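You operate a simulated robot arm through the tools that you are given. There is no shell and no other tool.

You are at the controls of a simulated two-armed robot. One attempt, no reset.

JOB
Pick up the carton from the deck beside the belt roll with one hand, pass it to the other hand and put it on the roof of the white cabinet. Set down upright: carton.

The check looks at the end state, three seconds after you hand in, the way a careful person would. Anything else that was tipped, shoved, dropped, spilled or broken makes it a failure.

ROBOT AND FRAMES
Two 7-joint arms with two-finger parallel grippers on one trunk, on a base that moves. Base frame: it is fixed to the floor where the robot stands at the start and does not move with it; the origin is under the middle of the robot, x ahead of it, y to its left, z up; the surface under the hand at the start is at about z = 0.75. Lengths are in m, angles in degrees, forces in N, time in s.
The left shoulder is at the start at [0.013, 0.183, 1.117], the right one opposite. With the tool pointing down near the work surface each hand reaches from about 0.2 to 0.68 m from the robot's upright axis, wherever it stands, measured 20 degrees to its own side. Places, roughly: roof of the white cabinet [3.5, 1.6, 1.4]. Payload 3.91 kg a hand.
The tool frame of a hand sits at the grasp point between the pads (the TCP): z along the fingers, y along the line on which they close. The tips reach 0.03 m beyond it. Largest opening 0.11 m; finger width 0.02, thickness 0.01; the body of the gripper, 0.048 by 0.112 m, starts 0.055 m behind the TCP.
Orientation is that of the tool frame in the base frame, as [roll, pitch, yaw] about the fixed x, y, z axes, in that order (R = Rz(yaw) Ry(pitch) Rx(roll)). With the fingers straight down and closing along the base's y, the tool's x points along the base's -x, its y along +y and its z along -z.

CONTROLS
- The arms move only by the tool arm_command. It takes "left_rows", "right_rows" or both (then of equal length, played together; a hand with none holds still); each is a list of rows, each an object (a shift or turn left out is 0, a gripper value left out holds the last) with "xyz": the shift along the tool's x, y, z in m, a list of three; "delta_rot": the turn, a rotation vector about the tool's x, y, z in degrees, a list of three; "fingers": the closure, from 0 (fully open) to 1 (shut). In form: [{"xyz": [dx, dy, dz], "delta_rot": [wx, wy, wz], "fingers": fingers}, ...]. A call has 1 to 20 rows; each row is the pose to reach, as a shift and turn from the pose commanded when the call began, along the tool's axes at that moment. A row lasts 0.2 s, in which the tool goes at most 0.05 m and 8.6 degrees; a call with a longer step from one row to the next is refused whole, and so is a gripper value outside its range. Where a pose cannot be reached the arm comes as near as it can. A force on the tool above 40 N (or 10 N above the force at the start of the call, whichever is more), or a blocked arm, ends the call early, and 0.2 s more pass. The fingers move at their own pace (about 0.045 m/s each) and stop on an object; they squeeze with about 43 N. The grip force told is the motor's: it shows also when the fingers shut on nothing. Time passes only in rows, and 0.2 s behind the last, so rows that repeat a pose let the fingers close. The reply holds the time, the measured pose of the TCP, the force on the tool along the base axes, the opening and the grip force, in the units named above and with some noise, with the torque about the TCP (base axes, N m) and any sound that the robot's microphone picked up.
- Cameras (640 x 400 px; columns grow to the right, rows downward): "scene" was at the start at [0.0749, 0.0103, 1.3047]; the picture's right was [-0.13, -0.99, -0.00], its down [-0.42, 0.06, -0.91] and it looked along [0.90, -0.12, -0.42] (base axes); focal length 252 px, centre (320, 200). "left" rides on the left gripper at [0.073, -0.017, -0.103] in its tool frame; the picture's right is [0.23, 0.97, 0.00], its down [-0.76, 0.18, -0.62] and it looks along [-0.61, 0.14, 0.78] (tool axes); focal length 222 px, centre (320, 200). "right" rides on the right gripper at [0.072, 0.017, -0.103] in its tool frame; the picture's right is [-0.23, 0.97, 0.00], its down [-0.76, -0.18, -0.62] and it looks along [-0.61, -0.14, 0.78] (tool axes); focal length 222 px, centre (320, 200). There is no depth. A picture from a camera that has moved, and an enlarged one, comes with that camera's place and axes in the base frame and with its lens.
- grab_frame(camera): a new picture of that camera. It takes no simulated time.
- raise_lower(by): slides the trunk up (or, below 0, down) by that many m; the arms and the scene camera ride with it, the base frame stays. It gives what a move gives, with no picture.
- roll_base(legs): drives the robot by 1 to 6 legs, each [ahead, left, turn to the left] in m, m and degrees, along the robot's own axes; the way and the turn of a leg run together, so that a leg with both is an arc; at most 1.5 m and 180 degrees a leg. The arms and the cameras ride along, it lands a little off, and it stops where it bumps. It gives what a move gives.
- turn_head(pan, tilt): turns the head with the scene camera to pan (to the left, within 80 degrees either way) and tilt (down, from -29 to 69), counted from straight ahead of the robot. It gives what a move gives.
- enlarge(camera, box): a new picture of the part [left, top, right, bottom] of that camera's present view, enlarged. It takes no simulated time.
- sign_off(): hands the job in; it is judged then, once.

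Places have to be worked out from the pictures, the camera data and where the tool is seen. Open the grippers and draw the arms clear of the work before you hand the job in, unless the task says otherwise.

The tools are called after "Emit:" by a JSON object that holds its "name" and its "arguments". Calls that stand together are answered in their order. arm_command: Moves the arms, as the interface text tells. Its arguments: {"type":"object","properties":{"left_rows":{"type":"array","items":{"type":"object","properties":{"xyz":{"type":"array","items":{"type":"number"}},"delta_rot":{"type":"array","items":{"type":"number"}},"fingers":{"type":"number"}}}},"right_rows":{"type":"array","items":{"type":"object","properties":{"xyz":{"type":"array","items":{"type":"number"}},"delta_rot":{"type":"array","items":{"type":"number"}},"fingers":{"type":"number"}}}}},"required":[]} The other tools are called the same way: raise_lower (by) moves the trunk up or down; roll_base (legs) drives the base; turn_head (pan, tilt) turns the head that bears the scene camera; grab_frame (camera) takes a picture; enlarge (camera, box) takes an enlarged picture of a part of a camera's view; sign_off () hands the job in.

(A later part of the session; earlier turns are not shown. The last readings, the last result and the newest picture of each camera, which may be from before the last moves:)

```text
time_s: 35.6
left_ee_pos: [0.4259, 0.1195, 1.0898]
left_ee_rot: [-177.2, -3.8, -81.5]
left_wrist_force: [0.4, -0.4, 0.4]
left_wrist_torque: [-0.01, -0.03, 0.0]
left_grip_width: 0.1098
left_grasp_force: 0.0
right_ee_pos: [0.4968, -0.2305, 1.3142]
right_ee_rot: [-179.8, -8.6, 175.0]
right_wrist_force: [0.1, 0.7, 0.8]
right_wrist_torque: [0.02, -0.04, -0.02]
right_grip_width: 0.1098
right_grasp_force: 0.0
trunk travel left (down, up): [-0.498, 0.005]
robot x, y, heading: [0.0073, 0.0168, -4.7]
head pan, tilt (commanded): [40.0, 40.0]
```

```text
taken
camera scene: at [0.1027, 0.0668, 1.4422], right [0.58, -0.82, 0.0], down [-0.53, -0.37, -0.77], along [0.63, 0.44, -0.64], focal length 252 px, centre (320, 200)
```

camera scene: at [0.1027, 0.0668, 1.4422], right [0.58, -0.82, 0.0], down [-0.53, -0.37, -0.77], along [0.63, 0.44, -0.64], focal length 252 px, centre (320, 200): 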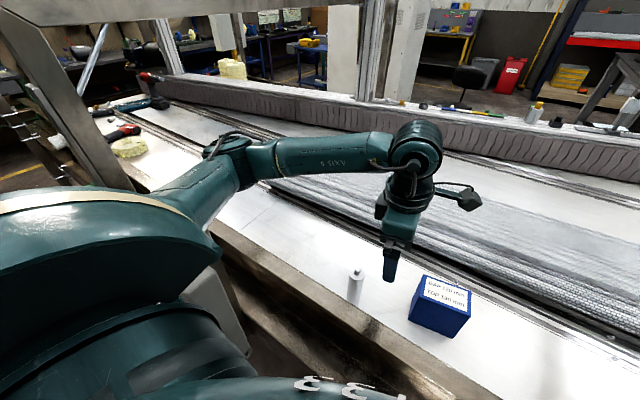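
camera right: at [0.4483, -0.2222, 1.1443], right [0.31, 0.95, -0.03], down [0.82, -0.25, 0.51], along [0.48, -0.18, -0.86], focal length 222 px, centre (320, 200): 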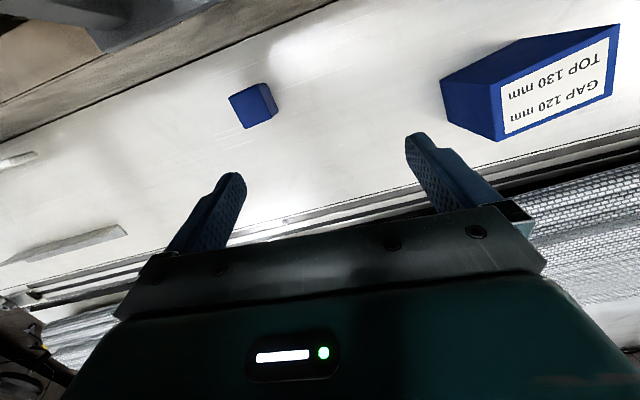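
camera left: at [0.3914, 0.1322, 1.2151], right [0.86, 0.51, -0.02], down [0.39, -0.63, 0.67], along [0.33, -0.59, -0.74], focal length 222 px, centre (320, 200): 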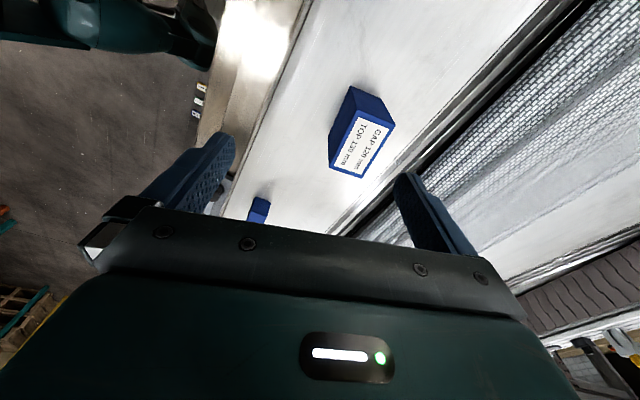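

The trunk is fully up and the left hand keeps yaw −81° freely. I now bring it level above the carton at z≈1.0.

Emit:
{"name": "arm_command", "arguments": {"left_rows": [{"xyz": [0.0211, -0.0153, 0.0172], "delta_rot": [-0.46, -0.64, -0.07]}, {"xyz": [0.0422, -0.0305, 0.0343], "delta_rot": [-0.93, -1.27, -0.13]}, {"xyz": [0.0633, -0.0458, 0.0515], "delta_rot": [-1.39, -1.91, -0.2]}, {"xyz": [0.0843, -0.0611, 0.0687], "delta_rot": [-1.85, -2.54, -0.27]}, {"xyz": [0.1054, -0.0763, 0.0858], "delta_rot": [-2.32, -3.18, -0.33]}, {"xyz": [0.1265, -0.0916, 0.103], "delta_rot": [-2.78, -3.81, -0.4]}, {"xyz": [0.1265, -0.0916, 0.103], "delta_rot": [-2.78, -3.81, -0.4]}]}}

Emit:
{"name": "grab_frame", "arguments": {"camera": "scene"}}

Emit:
{"name": "grab_frame", "arguments": {"camera": "left"}}

```text
time_s: 37.2
left_ee_pos: [0.5434, 0.003, 1.0001]
left_ee_rot: [-180.0, -0.1, -80.9]
left_wrist_force: [-0.5, 0.1, 0.2]
left_wrist_torque: [-0.05, -0.01, 0.0]
left_grip_width: 0.1101
left_grasp_force: 0.1
right_ee_pos: [0.4961, -0.231, 1.3163]
right_ee_rot: [-179.6, -8.5, 175.2]
right_wrist_force: [0.3, -0.2, 1.0]
right_wrist_torque: [-0.03, 0.01, 0.0]
right_grip_width: 0.1101
right_grasp_force: 0.0
trunk travel left (down, up): [-0.498, 0.005]
robot x, y, heading: [0.0039, 0.0161, -4.8]
head pan, tilt (commanded): [40.0, 40.0]
```

```text
taken
camera scene: at [0.1024, 0.0674, 1.4423], right [0.58, -0.82, 0.0], down [-0.53, -0.37, -0.77], along [0.63, 0.44, -0.64], focal length 252 px, centre (320, 200)
```

scene: 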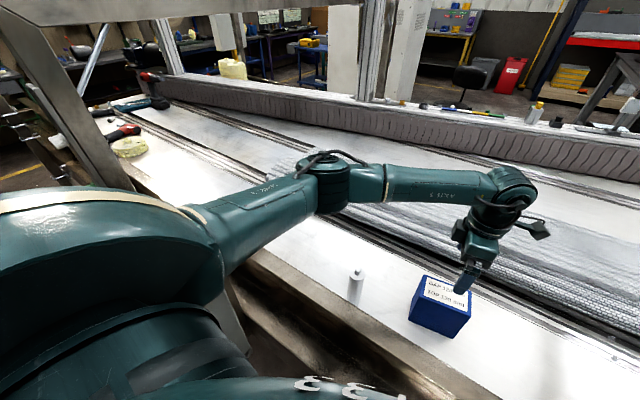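

```text
taken
camera left: at [0.5706, -0.0661, 1.1026], right [-0.93, -0.38, 0.0], down [-0.3, 0.72, 0.62], along [-0.23, 0.58, -0.78], focal length 222 px, centre (320, 200)
```

left: 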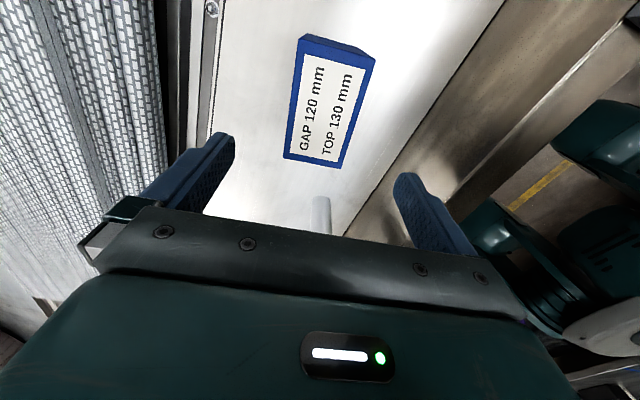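

Both cameras agree: the carton's centre is (0.541, 0.002) and the hand is over it. I lean the hand 25° to the left (fingers pointing slightly right) so that its camera clears the space where the right hand will later come in.

Emit:
{"name": "arm_command", "arguments": {"left_rows": [{"delta_rot": [0, 8.33, 0]}, {"delta_rot": [0, 16.67, 0]}, {"delta_rot": [0, 25, 0]}, {"delta_rot": [0, 25, 0]}]}}

Emit:
{"name": "grab_frame", "arguments": {"camera": "left"}}

Emit:
{"name": "grab_frame", "arguments": {"camera": "scene"}}

```text
time_s: 38.2
left_ee_pos: [0.5424, 0.0011, 0.9991]
left_ee_rot: [-179.9, -25.1, -81.0]
left_wrist_force: [0.2, 0.5, -0.6]
left_wrist_torque: [-0.02, 0.01, -0.04]
left_grip_width: 0.1098
left_grasp_force: 0.1
right_ee_pos: [0.4962, -0.232, 1.3133]
right_ee_rot: [-179.6, -8.7, 175.2]
right_wrist_force: [0.2, -0.2, -0.6]
right_wrist_torque: [0.03, 0.0, 0.01]
right_grip_width: 0.1102
right_grasp_force: 0.0
trunk travel left (down, up): [-0.498, 0.005]
robot x, y, heading: [0.0024, 0.0196, -4.6]
head pan, tilt (commanded): [40.0, 40.0]
```

```text
taken
camera left: at [0.5623, -0.0169, 1.1235], right [-0.93, -0.36, 0.09], down [-0.33, 0.91, 0.24], along [-0.17, 0.19, -0.97], focal length 222 px, centre (320, 200)
```

left: 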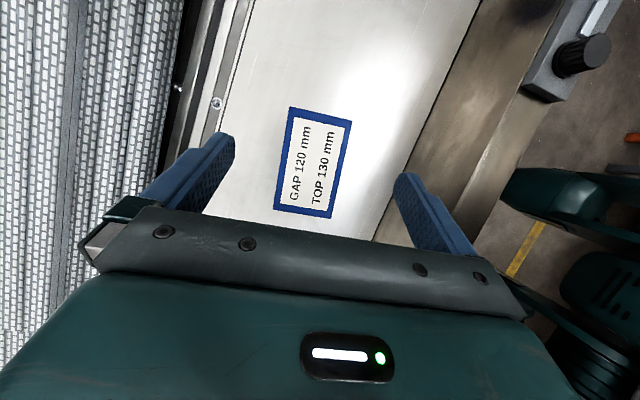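

```text
taken
camera scene: at [0.1027, 0.0664, 1.4423], right [0.58, -0.82, 0.0], down [-0.53, -0.37, -0.77], along [0.63, 0.44, -0.64], focal length 252 px, centre (320, 200)
```

scene: 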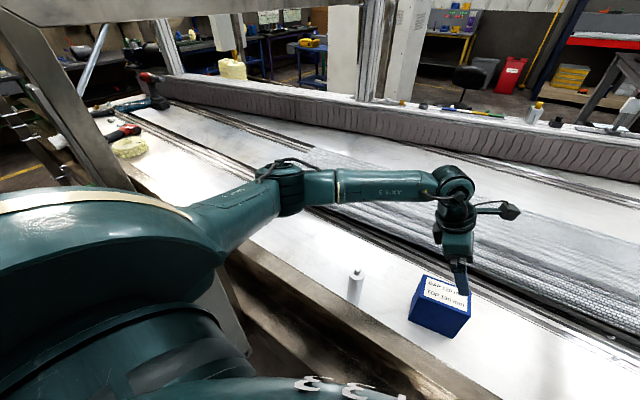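

Lean reached. Fingers straddle the carton with about 2 cm to spare each side; I lower straight down to TCP z≈0.847, leaving the fingers open.

Emit:
{"name": "arm_command", "arguments": {"left_rows": [{"xyz": [-0.0108, 0.0002, 0.0229]}, {"xyz": [-0.0217, 0.0004, 0.0458]}, {"xyz": [-0.0325, 0.0007, 0.0688]}, {"xyz": [-0.0433, 0.0009, 0.0917]}, {"xyz": [-0.0542, 0.0011, 0.1146]}, {"xyz": [-0.065, 0.0013, 0.1375]}, {"xyz": [-0.065, 0.0013, 0.1375]}]}}

Emit:
{"name": "grab_frame", "arguments": {"camera": "left"}}

Emit:
{"name": "turn_head", "arguments": {"pan": 10, "tilt": 40}}

Emit:
{"name": "grab_frame", "arguments": {"camera": "scene"}}

```text
time_s: 39.8
left_ee_pos: [0.5407, 0.0036, 0.8476]
left_ee_rot: [-179.8, -25.0, -81.1]
left_wrist_force: [-0.8, 0.6, -0.3]
left_wrist_torque: [-0.01, 0.02, 0.03]
left_grip_width: 0.11
left_grasp_force: 0.0
right_ee_pos: [0.4965, -0.2319, 1.3143]
right_ee_rot: [-179.7, -8.6, 175.0]
right_wrist_force: [-0.2, -0.2, -0.6]
right_wrist_torque: [0.03, -0.01, -0.02]
right_grip_width: 0.1103
right_grasp_force: 0.0
trunk travel left (down, up): [-0.498, 0.005]
robot x, y, heading: [0.0047, 0.0165, -4.8]
head pan, tilt (commanded): [40.0, 40.0]
```

```text
taken
camera left: at [0.5606, -0.0159, 0.9705], right [-0.93, -0.36, 0.09], down [-0.33, 0.91, 0.24], along [-0.17, 0.19, -0.97], focal length 222 px, centre (320, 200)
```

left: 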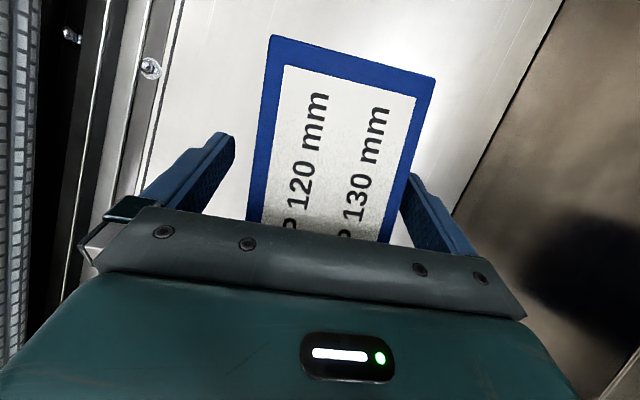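

```text
time_s: 40.7
left_ee_pos: [0.5397, 0.0029, 0.8479]
left_ee_rot: [-179.9, -24.9, -81.0]
left_wrist_force: [0.1, -0.8, -0.2]
left_wrist_torque: [0.0, 0.02, 0.0]
left_grip_width: 0.1098
left_grasp_force: 0.0
right_ee_pos: [0.4964, -0.2318, 1.3149]
right_ee_rot: [-179.7, -8.6, 175.1]
right_wrist_force: [0.1, 0.2, -0.1]
right_wrist_torque: [-0.05, -0.04, -0.03]
right_grip_width: 0.1099
right_grasp_force: 0.0
trunk travel left (down, up): [-0.498, 0.005]
robot x, y, heading: [0.0055, 0.0126, -4.9]
head pan, tilt (commanded): [10.0, 40.0]
```

```text
taken
camera scene: at [0.1178, 0.0256, 1.4423], right [0.09, -1.0, 0.0], down [-0.64, -0.06, -0.77], along [0.76, 0.07, -0.64], focal length 252 px, centre (320, 200)
```

scene: 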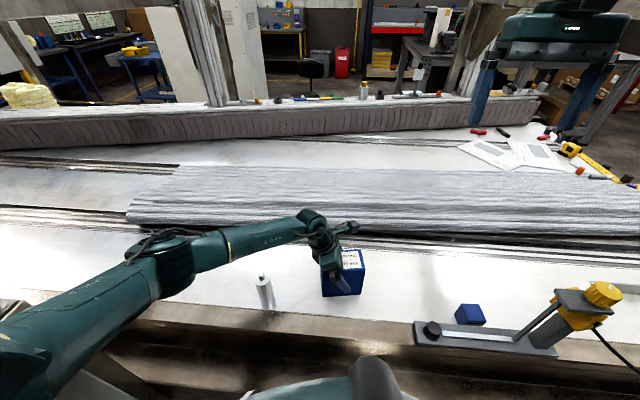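

The carton is straddled, no contact forces. I close the left fingers on it.

Emit:
{"name": "arm_command", "arguments": {"left_rows": [{"fingers": 1}, {"fingers": 1}, {"fingers": 1}, {"fingers": 1}, {"fingers": 1}, {"fingers": 1}]}}

Emit:
{"name": "grab_frame", "arguments": {"camera": "left"}}

```text
time_s: 42.1
left_ee_pos: [0.5407, 0.0019, 0.8471]
left_ee_rot: [-179.9, -24.9, -80.9]
left_wrist_force: [-0.1, -0.3, -0.5]
left_wrist_torque: [-0.01, 0.11, 0.03]
left_grip_width: 0.0698
left_grasp_force: 24.7
right_ee_pos: [0.4964, -0.2318, 1.3144]
right_ee_rot: [-179.8, -8.6, 175.2]
right_wrist_force: [0.0, -0.5, 0.9]
right_wrist_torque: [-0.01, -0.03, -0.03]
right_grip_width: 0.1101
right_grasp_force: 0.0
trunk travel left (down, up): [-0.498, 0.005]
robot x, y, heading: [0.0051, 0.0162, -5.0]
head pan, tilt (commanded): [10.0, 40.0]
```

```text
taken
camera left: at [0.5607, -0.016, 0.9709], right [-0.93, -0.36, 0.09], down [-0.33, 0.91, 0.24], along [-0.17, 0.19, -0.97], focal length 222 px, centre (320, 200)
```

left: 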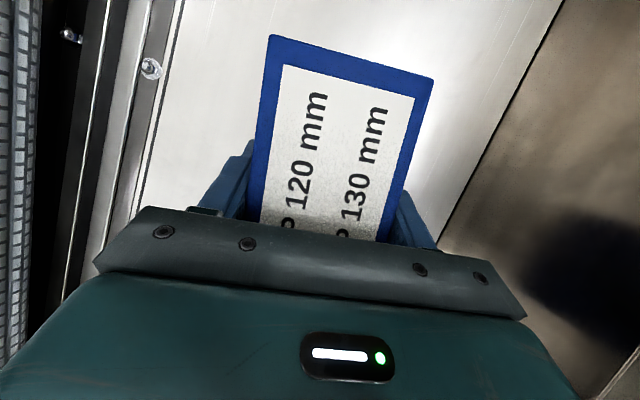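

Grip closed on 0.07 m. I let the squeeze build, then lift 5 cm slowly and read the weight.

Emit:
{"name": "arm_command", "arguments": {"left_rows": [{"fingers": 1}, {"fingers": 1}, {"xyz": [0.0042, 0, -0.0091], "fingers": 1}, {"xyz": [0.0085, 0, -0.0181], "fingers": 1}, {"xyz": [0.0127, 0, -0.0272], "fingers": 1}, {"xyz": [0.0169, 0, -0.0363], "fingers": 1}, {"xyz": [0.0211, 0, -0.0453], "fingers": 1}, {"xyz": [0.0211, 0, -0.0453], "fingers": 1}]}}

Emit:
{"name": "grab_frame", "arguments": {"camera": "scene"}}

Emit:
{"name": "grab_frame", "arguments": {"camera": "left"}}

```text
time_s: 43.9
left_ee_pos: [0.541, 0.0022, 0.8968]
left_ee_rot: [-179.9, -25.0, -81.0]
left_wrist_force: [0.4, -0.4, -1.1]
left_wrist_torque: [0.01, -0.01, -0.02]
left_grip_width: 0.0698
left_grasp_force: 25.8
right_ee_pos: [0.4964, -0.2318, 1.3156]
right_ee_rot: [-179.7, -8.6, 175.2]
right_wrist_force: [-0.7, -0.3, 0.4]
right_wrist_torque: [0.01, 0.0, 0.0]
right_grip_width: 0.1098
right_grasp_force: 0.0
trunk travel left (down, up): [-0.498, 0.005]
robot x, y, heading: [0.0014, 0.0165, -4.8]
head pan, tilt (commanded): [10.0, 40.0]
```

```text
taken
camera scene: at [0.118, 0.0255, 1.4422], right [0.09, -1.0, 0.0], down [-0.64, -0.06, -0.77], along [0.76, 0.07, -0.64], focal length 252 px, centre (320, 200)
```

scene: 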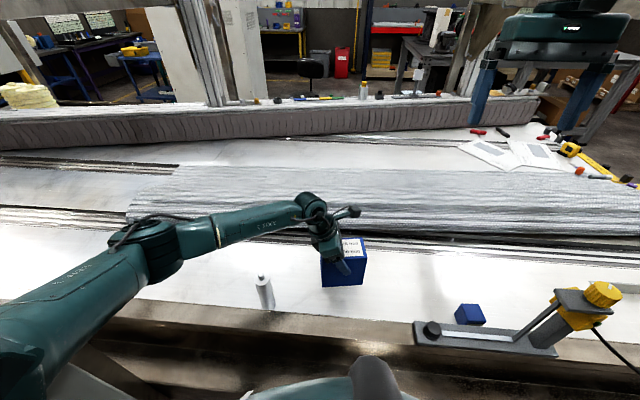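

```text
taken
camera left: at [0.5611, -0.0156, 1.0211], right [-0.93, -0.36, 0.09], down [-0.33, 0.91, 0.24], along [-0.17, 0.19, -0.97], focal length 222 px, centre (320, 200)
```

left: 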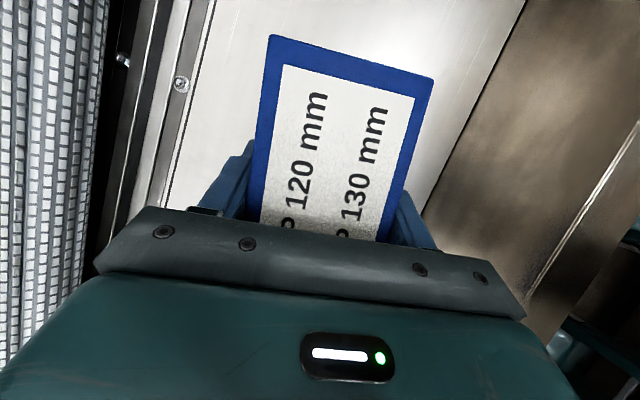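

The carton came up cleanly (about 1 N, no slip in the picture). I lift it further to TCP z≈1.10 so that it clears rail and device before backing out.

Emit:
{"name": "arm_command", "arguments": {"left_rows": [{"xyz": [0.0106, 0, -0.0227], "fingers": 1}, {"xyz": [0.0211, 0, -0.0453], "fingers": 1}, {"xyz": [0.0317, 0, -0.068], "fingers": 1}, {"xyz": [0.0423, 0, -0.0906], "fingers": 1}, {"xyz": [0.0528, 0, -0.1133], "fingers": 1}, {"xyz": [0.0634, 0, -0.136], "fingers": 1}, {"xyz": [0.074, 0, -0.1586], "fingers": 1}, {"xyz": [0.0845, 0, -0.1813], "fingers": 1}, {"xyz": [0.0845, 0, -0.1813], "fingers": 1}]}}

Emit:
{"name": "grab_frame", "arguments": {"camera": "scene"}}

Emit:
{"name": "grab_frame", "arguments": {"camera": "left"}}

Emit:
{"name": "grab_frame", "arguments": {"camera": "right"}}

```text
time_s: 45.9
left_ee_pos: [0.5411, 0.0024, 1.0968]
left_ee_rot: [180.0, -25.1, -81.0]
left_wrist_force: [-0.2, 0.0, -2.0]
left_wrist_torque: [-0.01, 0.0, 0.03]
left_grip_width: 0.0697
left_grasp_force: 24.9
right_ee_pos: [0.4969, -0.2307, 1.3156]
right_ee_rot: [-179.7, -8.6, 175.1]
right_wrist_force: [-0.6, 0.3, 0.1]
right_wrist_torque: [0.01, 0.01, -0.02]
right_grip_width: 0.11
right_grasp_force: 0.1
trunk travel left (down, up): [-0.498, 0.005]
robot x, y, heading: [0.0046, 0.0177, -5.0]
head pan, tilt (commanded): [10.0, 40.0]
```

```text
taken
camera scene: at [0.1181, 0.0256, 1.4422], right [0.09, -1.0, 0.0], down [-0.64, -0.06, -0.77], along [0.76, 0.07, -0.64], focal length 252 px, centre (320, 200)
```

scene: 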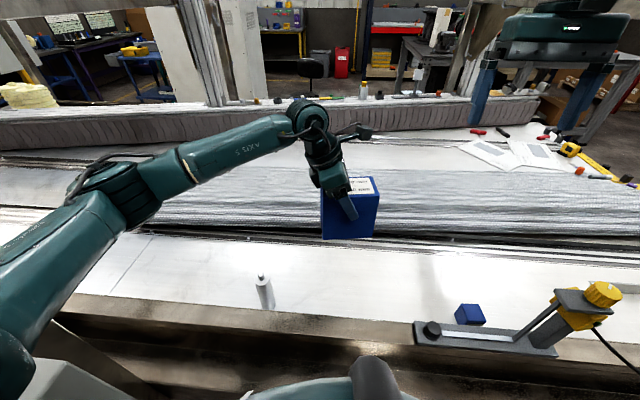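

```text
taken
camera left: at [0.5611, -0.0159, 1.2211], right [-0.93, -0.36, 0.09], down [-0.33, 0.91, 0.24], along [-0.17, 0.19, -0.97], focal length 222 px, centre (320, 200)
```

left: 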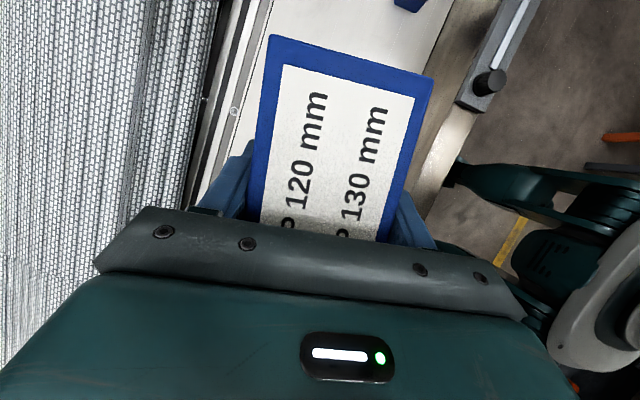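

```text
taken
camera right: at [0.4423, -0.2094, 1.4277], right [0.31, 0.95, -0.04], down [0.83, -0.25, 0.5], along [0.47, -0.19, -0.86], focal length 222 px, centre (320, 200)
```

right: 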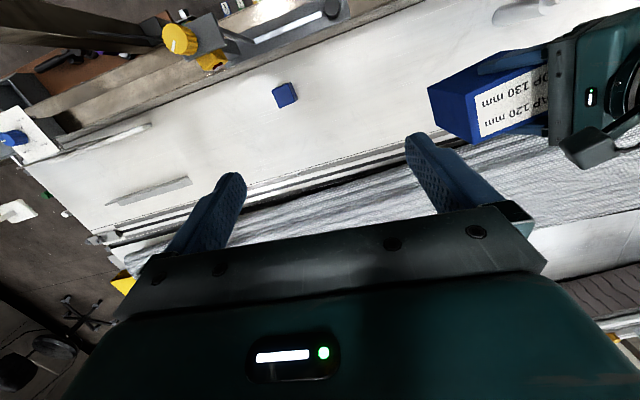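

The carton hangs level at about z 1.0 and everything beneath is undisturbed. I back the base straight out by 0.4 m so the handover can be done away from the machine.

Emit:
{"name": "roll_base", "arguments": {"legs": [[-0.4, 0, 0]]}}

Emit:
{"name": "grab_frame", "arguments": {"camera": "scene"}}

Emit:
{"name": "turn_head", "arguments": {"pan": 80, "tilt": 25}}

Emit:
{"name": "grab_frame", "arguments": {"camera": "scene"}}

Emit:
{"name": "turn_head", "arguments": {"pan": -80, "tilt": 25}}

Emit:
{"name": "grab_frame", "arguments": {"camera": "scene"}}

```text
time_s: 48.4
left_ee_pos: [0.142, 0.0365, 1.0985]
left_ee_rot: [-179.9, -24.9, -80.9]
left_wrist_force: [0.2, -0.6, -0.6]
left_wrist_torque: [-0.03, -0.01, -0.02]
left_grip_width: 0.0697
left_grasp_force: 25.1
right_ee_pos: [0.0971, -0.1984, 1.3142]
right_ee_rot: [-179.7, -8.6, 175.0]
right_wrist_force: [-0.3, -0.7, 0.3]
right_wrist_torque: [0.0, -0.01, -0.01]
right_grip_width: 0.1099
right_grasp_force: 0.0
trunk travel left (down, up): [-0.498, 0.005]
robot x, y, heading: [-0.3957, 0.0538, -4.9]
head pan, tilt (commanded): [10.0, 40.0]
```

```text
taken
camera scene: at [-0.2813, 0.0591, 1.4423], right [0.09, -1.0, 0.0], down [-0.64, -0.06, -0.77], along [0.76, 0.07, -0.64], focal length 252 px, centre (320, 200)
```

scene: 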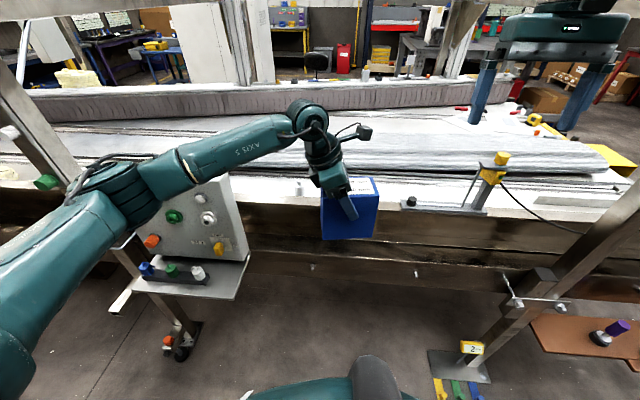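

```text
time_s: 49.8
left_ee_pos: [0.1423, 0.0355, 1.0977]
left_ee_rot: [-179.9, -25.1, -81.0]
left_wrist_force: [0.4, -0.3, -1.6]
left_wrist_torque: [-0.01, -0.02, -0.04]
left_grip_width: 0.0698
left_grasp_force: 25.2
right_ee_pos: [0.0973, -0.1976, 1.3154]
right_ee_rot: [-179.7, -8.6, 175.0]
right_wrist_force: [0.1, 0.9, -0.1]
right_wrist_torque: [0.02, -0.02, -0.01]
right_grip_width: 0.11
right_grasp_force: 0.1
trunk travel left (down, up): [-0.498, 0.005]
robot x, y, heading: [-0.3986, 0.0544, -5.1]
head pan, tilt (commanded): [80.0, 25.0]
```

```text
taken
camera scene: at [-0.3419, 0.1405, 1.4656], right [0.97, -0.26, 0.0], down [-0.11, -0.41, -0.91], along [0.23, 0.88, -0.42], focal length 252 px, centre (320, 200)
```

scene: 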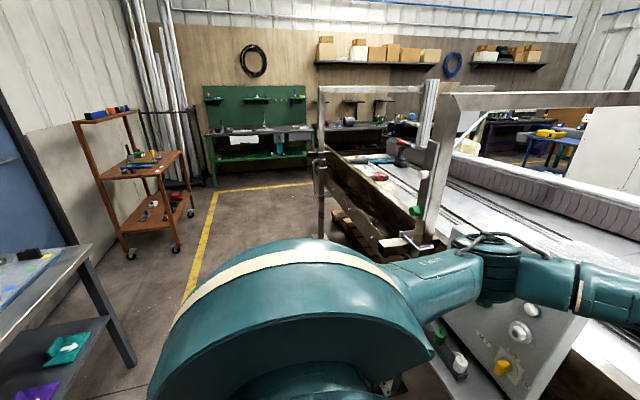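

```text
time_s: 52.3
left_ee_pos: [0.1426, 0.036, 1.0968]
left_ee_rot: [-179.9, -25.1, -80.9]
left_wrist_force: [0.4, -0.4, -1.1]
left_wrist_torque: [-0.01, 0.02, -0.04]
left_grip_width: 0.0697
left_grasp_force: 24.7
right_ee_pos: [0.0975, -0.1988, 1.3155]
right_ee_rot: [-179.7, -8.6, 175.0]
right_wrist_force: [0.3, 0.5, -0.3]
right_wrist_torque: [-0.02, -0.01, -0.02]
right_grip_width: 0.1102
right_grasp_force: 0.0
trunk travel left (down, up): [-0.498, 0.005]
robot x, y, heading: [-0.3967, 0.0492, -5.0]
head pan, tilt (commanded): [-80.0, 25.0]
```

```text
taken
camera scene: at [-0.3572, -0.0403, 1.4656], right [-1.0, -0.09, 0.0], down [-0.04, 0.42, -0.91], along [0.08, -0.9, -0.42], focal length 252 px, centre (320, 200)
```

scene: 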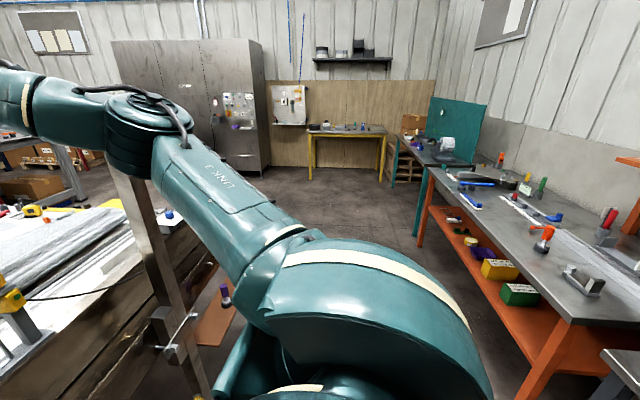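

Here there is open floor around the robot; the white box at the left is a control panel, and a bench stands behind-left. I now start staging the right hand for the handover: turn its wrist inward and move it a bit right and lower, away from the carton.

Emit:
{"name": "arm_command", "arguments": {"right_rows": [{"xyz": [0.0061, -0.0091, 0.0083], "delta_rot": [-0.61, -0.61, 8.16]}, {"xyz": [0.0122, -0.0182, 0.0166], "delta_rot": [-1.23, -1.23, 16.33]}, {"xyz": [0.0183, -0.0273, 0.0248], "delta_rot": [-1.84, -1.84, 24.49]}, {"xyz": [0.0244, -0.0364, 0.0331], "delta_rot": [-2.45, -2.45, 32.65]}, {"xyz": [0.0305, -0.0455, 0.0414], "delta_rot": [-3.07, -3.07, 40.82]}, {"xyz": [0.0366, -0.0545, 0.0497], "delta_rot": [-3.68, -3.68, 48.98]}, {"xyz": [0.0427, -0.0636, 0.058], "delta_rot": [-4.3, -4.3, 57.15]}, {"xyz": [0.0488, -0.0727, 0.0663], "delta_rot": [-4.91, -4.91, 65.31]}, {"xyz": [0.0549, -0.0818, 0.0745], "delta_rot": [-5.52, -5.52, 73.47]}, {"xyz": [0.061, -0.0909, 0.0828], "delta_rot": [-6.14, -6.14, 81.64]}, {"xyz": [0.0671, -0.1, 0.0911], "delta_rot": [-6.75, -6.75, 89.8]}, {"xyz": [0.0671, -0.1, 0.0911], "delta_rot": [-6.75, -6.75, 89.8]}]}}

Emit:
{"name": "turn_head", "arguments": {"pan": -10, "tilt": 35}}

Emit:
{"name": "grab_frame", "arguments": {"camera": "scene"}}

```text
time_s: 54.9
left_ee_pos: [0.1433, 0.0359, 1.0973]
left_ee_rot: [-179.8, -24.9, -80.9]
left_wrist_force: [-0.5, -0.1, -0.6]
left_wrist_torque: [-0.02, 0.0, 0.0]
left_grip_width: 0.0695
left_grasp_force: 25.3
right_ee_pos: [0.0099, -0.2921, 1.235]
right_ee_rot: [179.9, 0.4, 85.0]
right_wrist_force: [-0.1, -0.4, -0.4]
right_wrist_torque: [0.03, -0.02, 0.04]
right_grip_width: 0.1102
right_grasp_force: 0.0
trunk travel left (down, up): [-0.498, 0.005]
robot x, y, heading: [-0.3948, 0.0496, -4.8]
head pan, tilt (commanded): [-80.0, 25.0]
```

```text
time_s: 56.3
left_ee_pos: [0.1417, 0.0347, 1.0987]
left_ee_rot: [-180.0, -25.0, -81.0]
left_wrist_force: [0.3, 0.8, -0.8]
left_wrist_torque: [-0.02, 0.0, 0.0]
left_grip_width: 0.0698
left_grasp_force: 24.7
right_ee_pos: [0.0089, -0.2923, 1.2361]
right_ee_rot: [180.0, 0.3, 85.1]
right_wrist_force: [-0.8, 0.7, -0.5]
right_wrist_torque: [0.04, 0.01, 0.01]
right_grip_width: 0.1098
right_grasp_force: 0.2
trunk travel left (down, up): [-0.498, 0.005]
robot x, y, heading: [-0.3959, 0.0516, -4.7]
head pan, tilt (commanded): [-10.0, 35.0]
```

```text
taken
camera scene: at [-0.2805, 0.0288, 1.4498], right [-0.26, -0.97, 0.0], down [-0.55, 0.15, -0.82], along [0.79, -0.21, -0.57], focal length 252 px, centre (320, 200)
```

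scene: 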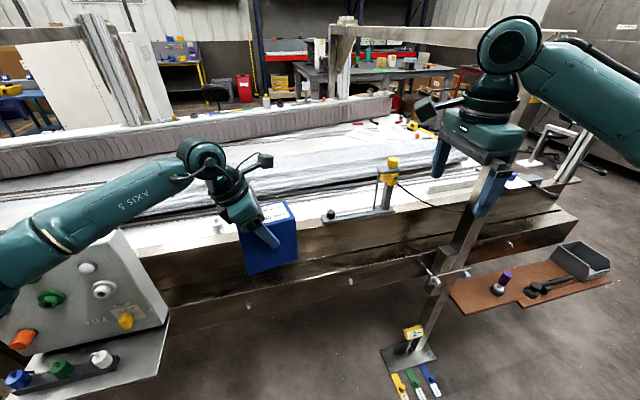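

Right wrist turned inward without trouble. Now I turn the carton about the vertical by −34° with the left hand and bring it slightly closer and left, so the right hand can come in pointing forward-left.

Emit:
{"name": "arm_command", "arguments": {"left_rows": [{"xyz": [-0.0093, 0.0103, -0.0044], "delta_rot": [-3.59, 0, 7.7], "fingers": 1}, {"xyz": [-0.0187, 0.0207, -0.0087], "delta_rot": [-7.18, 0, 15.4], "fingers": 1}, {"xyz": [-0.028, 0.031, -0.0131], "delta_rot": [-10.78, 0, 23.1], "fingers": 1}, {"xyz": [-0.0373, 0.0413, -0.0174], "delta_rot": [-14.37, 0, 30.81], "fingers": 1}, {"xyz": [-0.0373, 0.0413, -0.0174], "delta_rot": [-14.37, 0, 30.81], "fingers": 1}], "right_rows": [{"delta_rot": [0, 8, 0]}, {"delta_rot": [0, 16, 0]}, {"delta_rot": [0, 24, 0]}, {"delta_rot": [0, 32, 0]}, {"delta_rot": [0, 40, 0]}]}}

Emit:
{"name": "grab_frame", "arguments": {"camera": "scene"}}

```text
time_s: 57.5
left_ee_pos: [0.0946, 0.0701, 1.0979]
left_ee_rot: [-179.8, -25.0, -115.2]
left_wrist_force: [0.1, -0.2, -1.4]
left_wrist_torque: [0.03, 0.0, -0.06]
left_grip_width: 0.0697
left_grasp_force: 25.3
right_ee_pos: [0.0088, -0.2928, 1.2346]
right_ee_rot: [179.8, -39.8, 85.2]
right_wrist_force: [-0.1, -0.6, 0.0]
right_wrist_torque: [0.01, -0.01, -0.02]
right_grip_width: 0.1098
right_grasp_force: 0.1
trunk travel left (down, up): [-0.498, 0.005]
robot x, y, heading: [-0.3915, 0.0483, -4.9]
head pan, tilt (commanded): [-10.0, 35.0]
```

```text
taken
camera scene: at [-0.2805, 0.0284, 1.4498], right [-0.26, -0.97, 0.0], down [-0.55, 0.15, -0.82], along [0.79, -0.21, -0.57], focal length 252 px, centre (320, 200)
```

scene: 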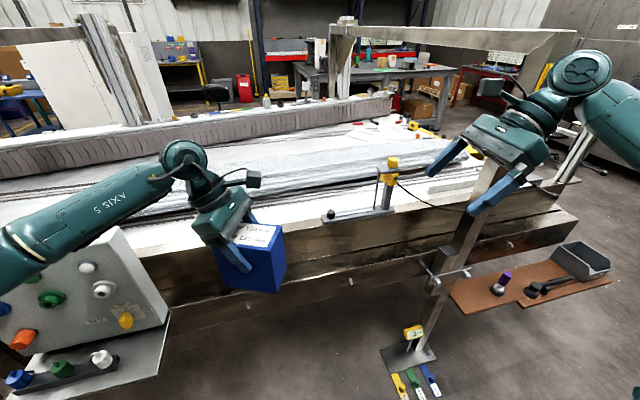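

Carton now yawed −25° and still firmly held. I bring the right hand to a staging pose 20 cm short of the handover grasp, pointing along the carton's long axis with an 18° downward tilt.

Emit:
{"name": "arm_command", "arguments": {"right_rows": [{"xyz": [0.0082, -0.0031, 0.0349], "delta_rot": [-2.85, 5.31, 1.93], "fingers": 0}, {"xyz": [0.0164, -0.0061, 0.0699], "delta_rot": [-5.71, 10.62, 3.86], "fingers": 0}, {"xyz": [0.0246, -0.0092, 0.1048], "delta_rot": [-8.56, 15.93, 5.8], "fingers": 0}, {"xyz": [0.0327, -0.0122, 0.1397], "delta_rot": [-11.41, 21.23, 7.73], "fingers": 0}, {"xyz": [0.0409, -0.0153, 0.1747], "delta_rot": [-14.27, 26.54, 9.66], "fingers": 0}, {"xyz": [0.0491, -0.0183, 0.2096], "delta_rot": [-17.12, 31.85, 11.59], "fingers": 0}, {"xyz": [0.0491, -0.0183, 0.2096], "delta_rot": [-17.12, 31.85, 11.59], "fingers": 0}]}}

Emit:
{"name": "grab_frame", "arguments": {"camera": "scene"}}

Emit:
{"name": "grab_frame", "arguments": {"camera": "right"}}

```text
time_s: 59.1
left_ee_pos: [0.0935, 0.0694, 1.0978]
left_ee_rot: [-180.0, -25.0, -115.1]
left_wrist_force: [0.6, 0.6, -1.0]
left_wrist_torque: [0.03, 0.03, 0.01]
left_grip_width: 0.0697
left_grasp_force: 25.1
right_ee_pos: [0.0051, -0.1203, 1.1058]
right_ee_rot: [179.7, -72.0, 64.9]
right_wrist_force: [0.4, 1.2, -0.1]
right_wrist_torque: [-0.03, 0.03, 0.04]
right_grip_width: 0.1101
right_grasp_force: 0.0
trunk travel left (down, up): [-0.498, 0.005]
robot x, y, heading: [-0.3945, 0.0507, -4.9]
head pan, tilt (commanded): [-10.0, 35.0]
```

```text
taken
camera scene: at [-0.2805, 0.0288, 1.4498], right [-0.26, -0.97, 0.0], down [-0.55, 0.15, -0.82], along [0.79, -0.21, -0.57], focal length 252 px, centre (320, 200)
```

scene: 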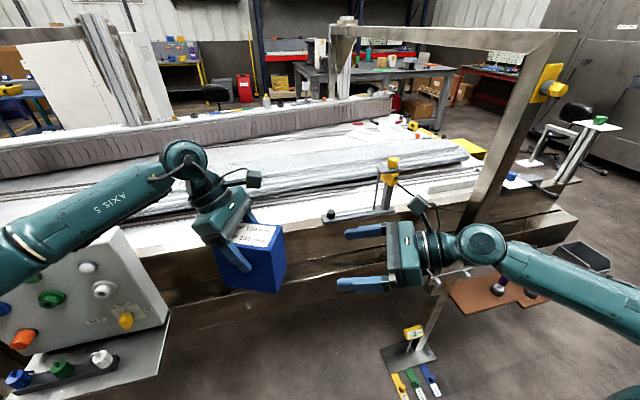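

```text
taken
camera right: at [-0.0116, -0.1955, 1.2062], right [0.85, -0.48, -0.21], down [-0.51, -0.67, -0.53], along [0.11, 0.56, -0.82], focal length 222 px, centre (320, 200)
```

right: 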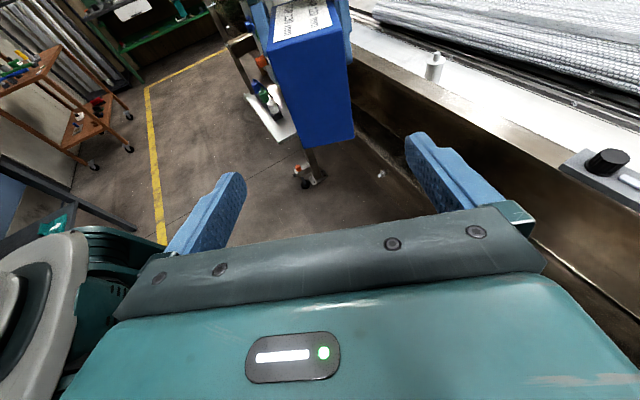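

The right camera confirms the carton's end face where I expect it, centred between the right fingers. I advance 12 cm first and check.

Emit:
{"name": "arm_command", "arguments": {"right_rows": [{"xyz": [0, 0, 0.03], "fingers": 0}, {"xyz": [0, 0, 0.06], "fingers": 0}, {"xyz": [0, 0, 0.09], "fingers": 0}, {"xyz": [0, 0, 0.12], "fingers": 0}, {"xyz": [0, 0, 0.12], "fingers": 0}]}}

Emit:
{"name": "grab_frame", "arguments": {"camera": "scene"}}

Emit:
{"name": "grab_frame", "arguments": {"camera": "right"}}

```text
time_s: 60.3
left_ee_pos: [0.0949, 0.0698, 1.0983]
left_ee_rot: [-179.8, -25.0, -115.1]
left_wrist_force: [0.5, -0.1, -2.3]
left_wrist_torque: [0.02, 0.0, -0.01]
left_grip_width: 0.0697
left_grasp_force: 24.8
right_ee_pos: [0.0539, -0.0158, 1.0677]
right_ee_rot: [179.7, -71.9, 64.9]
right_wrist_force: [0.1, 0.2, -0.2]
right_wrist_torque: [0.01, -0.01, -0.02]
right_grip_width: 0.1102
right_grasp_force: 0.1
trunk travel left (down, up): [-0.498, 0.005]
robot x, y, heading: [-0.3927, 0.0522, -4.9]
head pan, tilt (commanded): [-10.0, 35.0]
```

```text
taken
camera scene: at [-0.2806, 0.0286, 1.4498], right [-0.26, -0.97, 0.0], down [-0.55, 0.15, -0.82], along [0.79, -0.21, -0.57], focal length 252 px, centre (320, 200)
```

scene: 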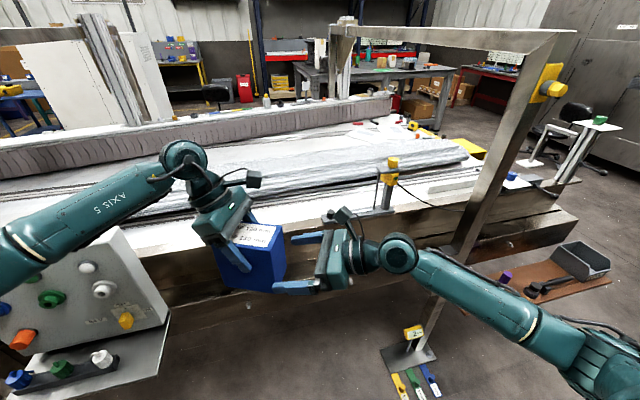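

```text
taken
camera right: at [0.0374, -0.0919, 1.1685], right [0.85, -0.48, -0.21], down [-0.51, -0.67, -0.53], along [0.11, 0.56, -0.82], focal length 222 px, centre (320, 200)
```

right: 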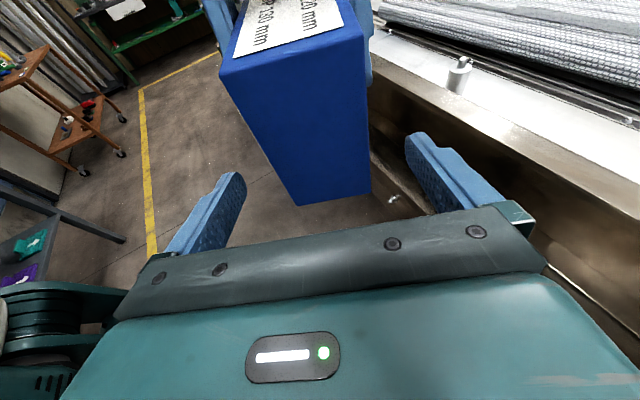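

Aligned with clearance on both sides. I advance the last 8 cm slowly.

Emit:
{"name": "arm_command", "arguments": {"right_rows": [{"xyz": [0, 0, 0.02], "fingers": 0}, {"xyz": [0, 0, 0.04], "fingers": 0}, {"xyz": [0, 0, 0.06], "fingers": 0}, {"xyz": [0, 0, 0.079], "fingers": 0}, {"xyz": [0, 0, 0.079], "fingers": 0}]}}

Emit:
{"name": "grab_frame", "arguments": {"camera": "scene"}}

Emit:
{"name": "grab_frame", "arguments": {"camera": "right"}}

Emit:
{"name": "grab_frame", "arguments": {"camera": "left"}}

```text
time_s: 61.5
left_ee_pos: [0.0949, 0.0712, 1.0975]
left_ee_rot: [-179.9, -25.0, -114.9]
left_wrist_force: [0.1, 0.9, -0.4]
left_wrist_torque: [0.01, 0.03, 0.02]
left_grip_width: 0.0697
left_grasp_force: 24.9
right_ee_pos: [0.0868, 0.0517, 1.0426]
right_ee_rot: [179.8, -71.9, 64.8]
right_wrist_force: [-0.2, -0.5, 0.0]
right_wrist_torque: [-0.01, 0.0, -0.01]
right_grip_width: 0.11
right_grasp_force: 0.0
trunk travel left (down, up): [-0.498, 0.005]
robot x, y, heading: [-0.3962, 0.0519, -4.9]
head pan, tilt (commanded): [-10.0, 35.0]
```

```text
taken
camera scene: at [-0.2805, 0.0287, 1.4498], right [-0.26, -0.97, 0.0], down [-0.55, 0.15, -0.82], along [0.79, -0.21, -0.57], focal length 252 px, centre (320, 200)
```

scene: 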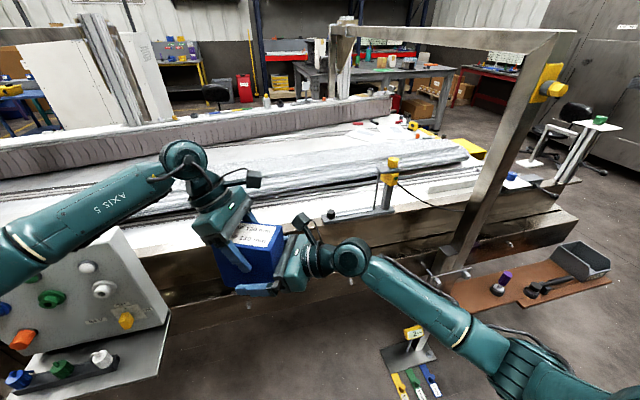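

```text
taken
camera right: at [0.0695, -0.0241, 1.1438], right [0.85, -0.48, -0.22], down [-0.51, -0.67, -0.53], along [0.11, 0.56, -0.82], focal length 222 px, centre (320, 200)
```

right: 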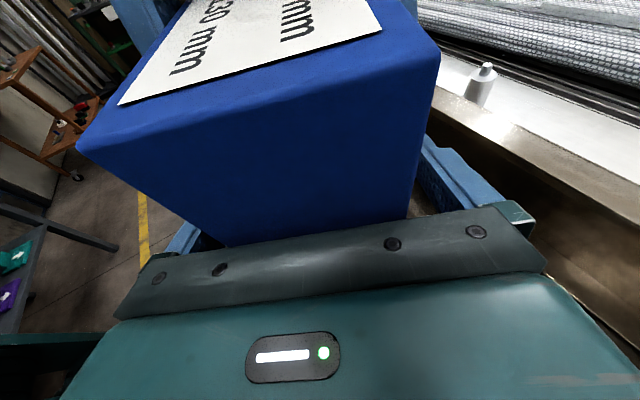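

```text
taken
camera left: at [0.1004, 0.0431, 1.2208], right [-0.97, 0.22, 0.09], down [0.24, 0.94, 0.24], along [-0.03, 0.26, -0.97], focal length 222 px, centre (320, 200)
```

left: 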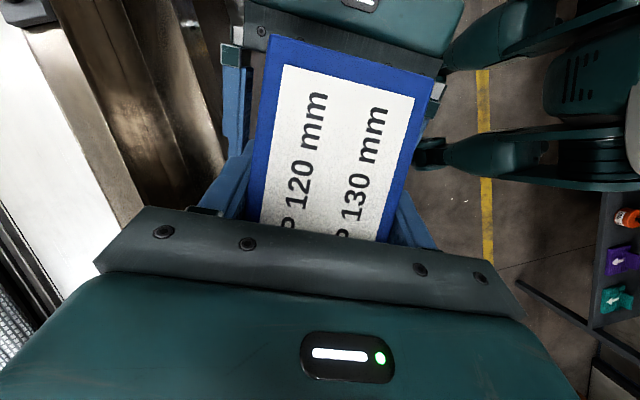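

Right fingers straddle the carton's lower part without touching. I close the right hand while the left still holds.

Emit:
{"name": "arm_command", "arguments": {"right_rows": [{"fingers": 1}, {"fingers": 1}, {"fingers": 1}, {"fingers": 1}, {"fingers": 1}, {"fingers": 1}, {"fingers": 1}, {"fingers": 1}]}}

Emit:
{"name": "grab_frame", "arguments": {"camera": "right"}}

Emit:
{"name": "grab_frame", "arguments": {"camera": "left"}}

```text
time_s: 63.3
left_ee_pos: [0.0949, 0.0698, 1.0968]
left_ee_rot: [-179.9, -25.0, -115.1]
left_wrist_force: [1.8, 0.3, -1.7]
left_wrist_torque: [-0.02, -0.32, -0.63]
left_grip_width: 0.0697
left_grasp_force: 25.1
right_ee_pos: [0.0866, 0.0519, 1.0435]
right_ee_rot: [179.8, -71.9, 64.9]
right_wrist_force: [-2.1, 0.6, 0.2]
right_wrist_torque: [0.05, 0.19, 0.68]
right_grip_width: 0.0695
right_grasp_force: 24.7
trunk travel left (down, up): [-0.498, 0.005]
robot x, y, heading: [-0.3943, 0.0515, -4.8]
head pan, tilt (commanded): [-10.0, 35.0]
```

```text
taken
camera right: at [0.0694, -0.024, 1.144], right [0.85, -0.48, -0.21], down [-0.51, -0.67, -0.53], along [0.11, 0.56, -0.82], focal length 222 px, centre (320, 200)
```

right: 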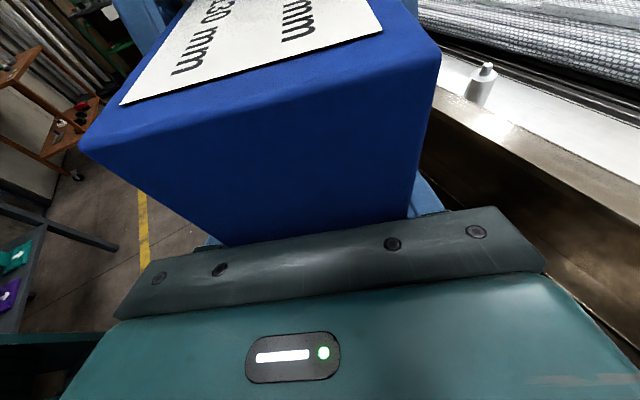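

```text
taken
camera left: at [0.1005, 0.0433, 1.2208], right [-0.97, 0.23, 0.09], down [0.24, 0.94, 0.24], along [-0.03, 0.26, -0.97], focal length 222 px, centre (320, 200)
```

left: 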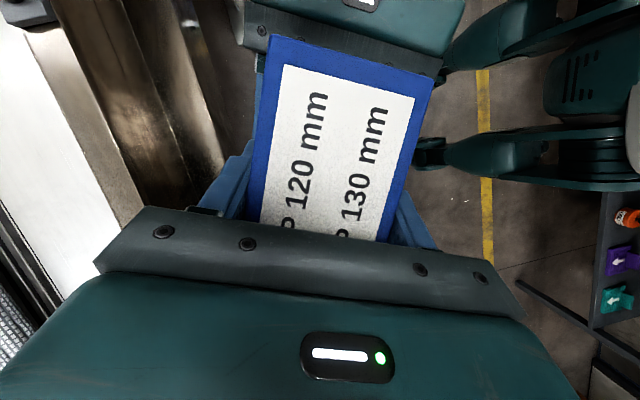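

Both hands grip with small internal forces. I open the left hand, keeping it still, and then draw it back along its own axis.

Emit:
{"name": "arm_command", "arguments": {"left_rows": [{"fingers": 0}, {"fingers": 0}, {"fingers": 0}, {"fingers": 0}, {"fingers": 0}]}}

Emit:
{"name": "grab_frame", "arguments": {"camera": "left"}}

Emit:
{"name": "grab_frame", "arguments": {"camera": "right"}}

```text
time_s: 64.5
left_ee_pos: [0.095, 0.0702, 1.0973]
left_ee_rot: [-179.9, -25.0, -114.9]
left_wrist_force: [-0.5, 0.9, -0.3]
left_wrist_torque: [0.01, 0.0, 0.0]
left_grip_width: 0.1098
left_grasp_force: 0.0
right_ee_pos: [0.0864, 0.0521, 1.043]
right_ee_rot: [179.7, -71.9, 64.8]
right_wrist_force: [0.1, 0.3, -0.1]
right_wrist_torque: [0.01, 0.03, 0.02]
right_grip_width: 0.0697
right_grasp_force: 25.3
trunk travel left (down, up): [-0.498, 0.005]
robot x, y, heading: [-0.3964, 0.0539, -4.9]
head pan, tilt (commanded): [-10.0, 35.0]
```

```text
taken
camera left: at [0.1005, 0.0433, 1.2208], right [-0.97, 0.22, 0.09], down [0.24, 0.94, 0.24], along [-0.03, 0.26, -0.97], focal length 222 px, centre (320, 200)
```

left: 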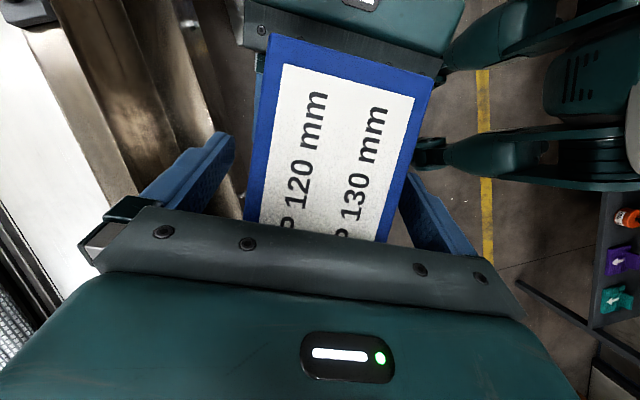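

```text
taken
camera right: at [0.0695, -0.0241, 1.144], right [0.85, -0.48, -0.21], down [-0.51, -0.67, -0.53], along [0.11, 0.56, -0.82], focal length 222 px, centre (320, 200)
```

right: 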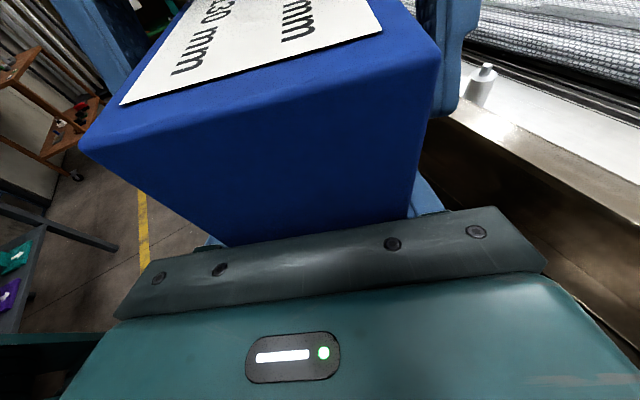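

The right hand alone holds the carton, unshifted. I withdraw the left hand along its axis.

Emit:
{"name": "arm_command", "arguments": {"left_rows": [{"xyz": [0, 0, -0.025], "fingers": 0}, {"xyz": [0, 0, -0.05], "fingers": 0}, {"xyz": [0, 0, -0.08], "fingers": 0}, {"xyz": [0, 0, -0.11], "fingers": 0}, {"xyz": [0, 0, -0.14], "fingers": 0}, {"xyz": [0, 0, -0.16], "fingers": 0}]}}

Emit:
{"name": "grab_frame", "arguments": {"camera": "scene"}}

Emit:
{"name": "grab_frame", "arguments": {"camera": "right"}}

```text
time_s: 65.9
left_ee_pos: [0.1237, 0.133, 1.242]
left_ee_rot: [-180.0, -24.9, -115.0]
left_wrist_force: [0.3, -0.2, 0.2]
left_wrist_torque: [0.02, 0.02, 0.0]
left_grip_width: 0.11
left_grasp_force: 0.1
right_ee_pos: [0.0866, 0.0514, 1.0422]
right_ee_rot: [179.8, -71.8, 64.9]
right_wrist_force: [0.0, -0.3, -0.5]
right_wrist_torque: [0.0, 0.0, 0.01]
right_grip_width: 0.0698
right_grasp_force: 25.0
trunk travel left (down, up): [-0.498, 0.005]
robot x, y, heading: [-0.3941, 0.0454, -4.9]
head pan, tilt (commanded): [-10.0, 35.0]
```

```text
taken
camera scene: at [-0.2805, 0.0289, 1.4498], right [-0.26, -0.97, 0.0], down [-0.55, 0.15, -0.82], along [0.79, -0.21, -0.57], focal length 252 px, centre (320, 200)
```

scene: 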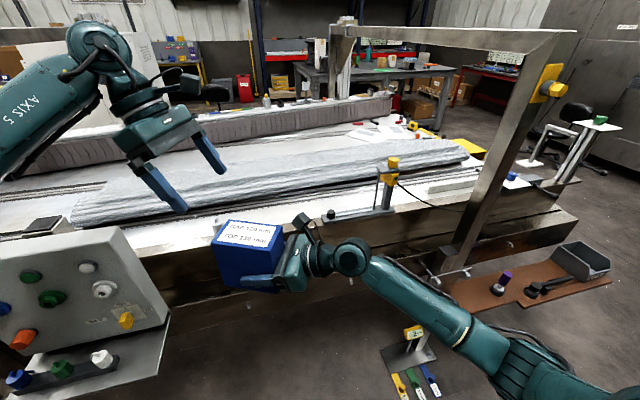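

```text
taken
camera right: at [0.0695, -0.0241, 1.144], right [0.85, -0.48, -0.21], down [-0.51, -0.67, -0.53], along [0.11, 0.56, -0.82], focal length 222 px, centre (320, 200)
```

right: 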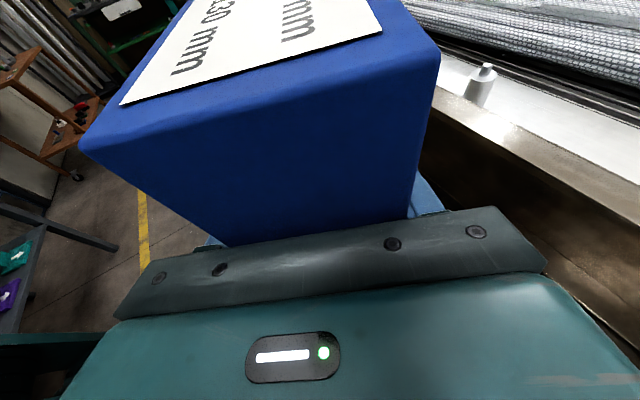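

Handover done; the carton sits firmly in the right hand. I stow the left hand to the left and closer to the body, above the control panel's height.

Emit:
{"name": "arm_command", "arguments": {"left_rows": [{"xyz": [-0.0178, 0.0329, 0.0044]}, {"xyz": [-0.0355, 0.0657, 0.0088]}, {"xyz": [-0.0533, 0.0986, 0.0132]}, {"xyz": [-0.0711, 0.1314, 0.0176]}, {"xyz": [-0.0888, 0.1643, 0.022]}, {"xyz": [-0.1066, 0.1971, 0.0264]}, {"xyz": [-0.1243, 0.23, 0.0308]}, {"xyz": [-0.1421, 0.2628, 0.0352]}]}}

Emit:
{"name": "turn_head", "arguments": {"pan": 20, "tilt": 20}}

Emit:
{"name": "grab_frame", "arguments": {"camera": "scene"}}

```text
time_s: 67.7
left_ee_pos: [-0.066, 0.3442, 1.1507]
left_ee_rot: [-179.7, -24.9, -115.2]
left_wrist_force: [-0.3, -0.4, 0.4]
left_wrist_torque: [0.01, -0.01, 0.06]
left_grip_width: 0.1101
left_grasp_force: 0.1
right_ee_pos: [0.0861, 0.0519, 1.0435]
right_ee_rot: [179.5, -71.9, 65.0]
right_wrist_force: [0.4, 0.3, 0.3]
right_wrist_torque: [-0.06, 0.0, 0.01]
right_grip_width: 0.0698
right_grasp_force: 25.3
trunk travel left (down, up): [-0.498, 0.005]
robot x, y, heading: [-0.3955, 0.0489, -4.7]
head pan, tilt (commanded): [-10.0, 35.0]
```

```text
time_s: 68.7
left_ee_pos: [-0.0642, 0.3446, 1.1502]
left_ee_rot: [-179.9, -25.0, -115.0]
left_wrist_force: [-0.4, -0.4, -0.5]
left_wrist_torque: [0.0, 0.0, -0.01]
left_grip_width: 0.1099
left_grasp_force: 0.1
right_ee_pos: [0.0861, 0.0511, 1.0426]
right_ee_rot: [179.8, -71.9, 64.9]
right_wrist_force: [0.6, -0.3, -0.2]
right_wrist_torque: [-0.06, 0.01, 0.01]
right_grip_width: 0.0697
right_grasp_force: 24.6
trunk travel left (down, up): [-0.498, 0.005]
robot x, y, heading: [-0.3973, 0.0508, -5.4]
head pan, tilt (commanded): [20.0, 20.0]
```

```text
taken
camera scene: at [-0.2756, 0.0757, 1.4736], right [0.26, -0.97, 0.0], down [-0.33, -0.09, -0.94], along [0.91, 0.24, -0.34], focal length 252 px, centre (320, 200)
```

scene: 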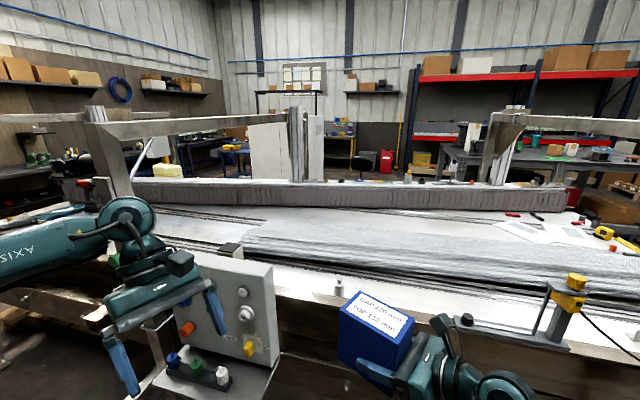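

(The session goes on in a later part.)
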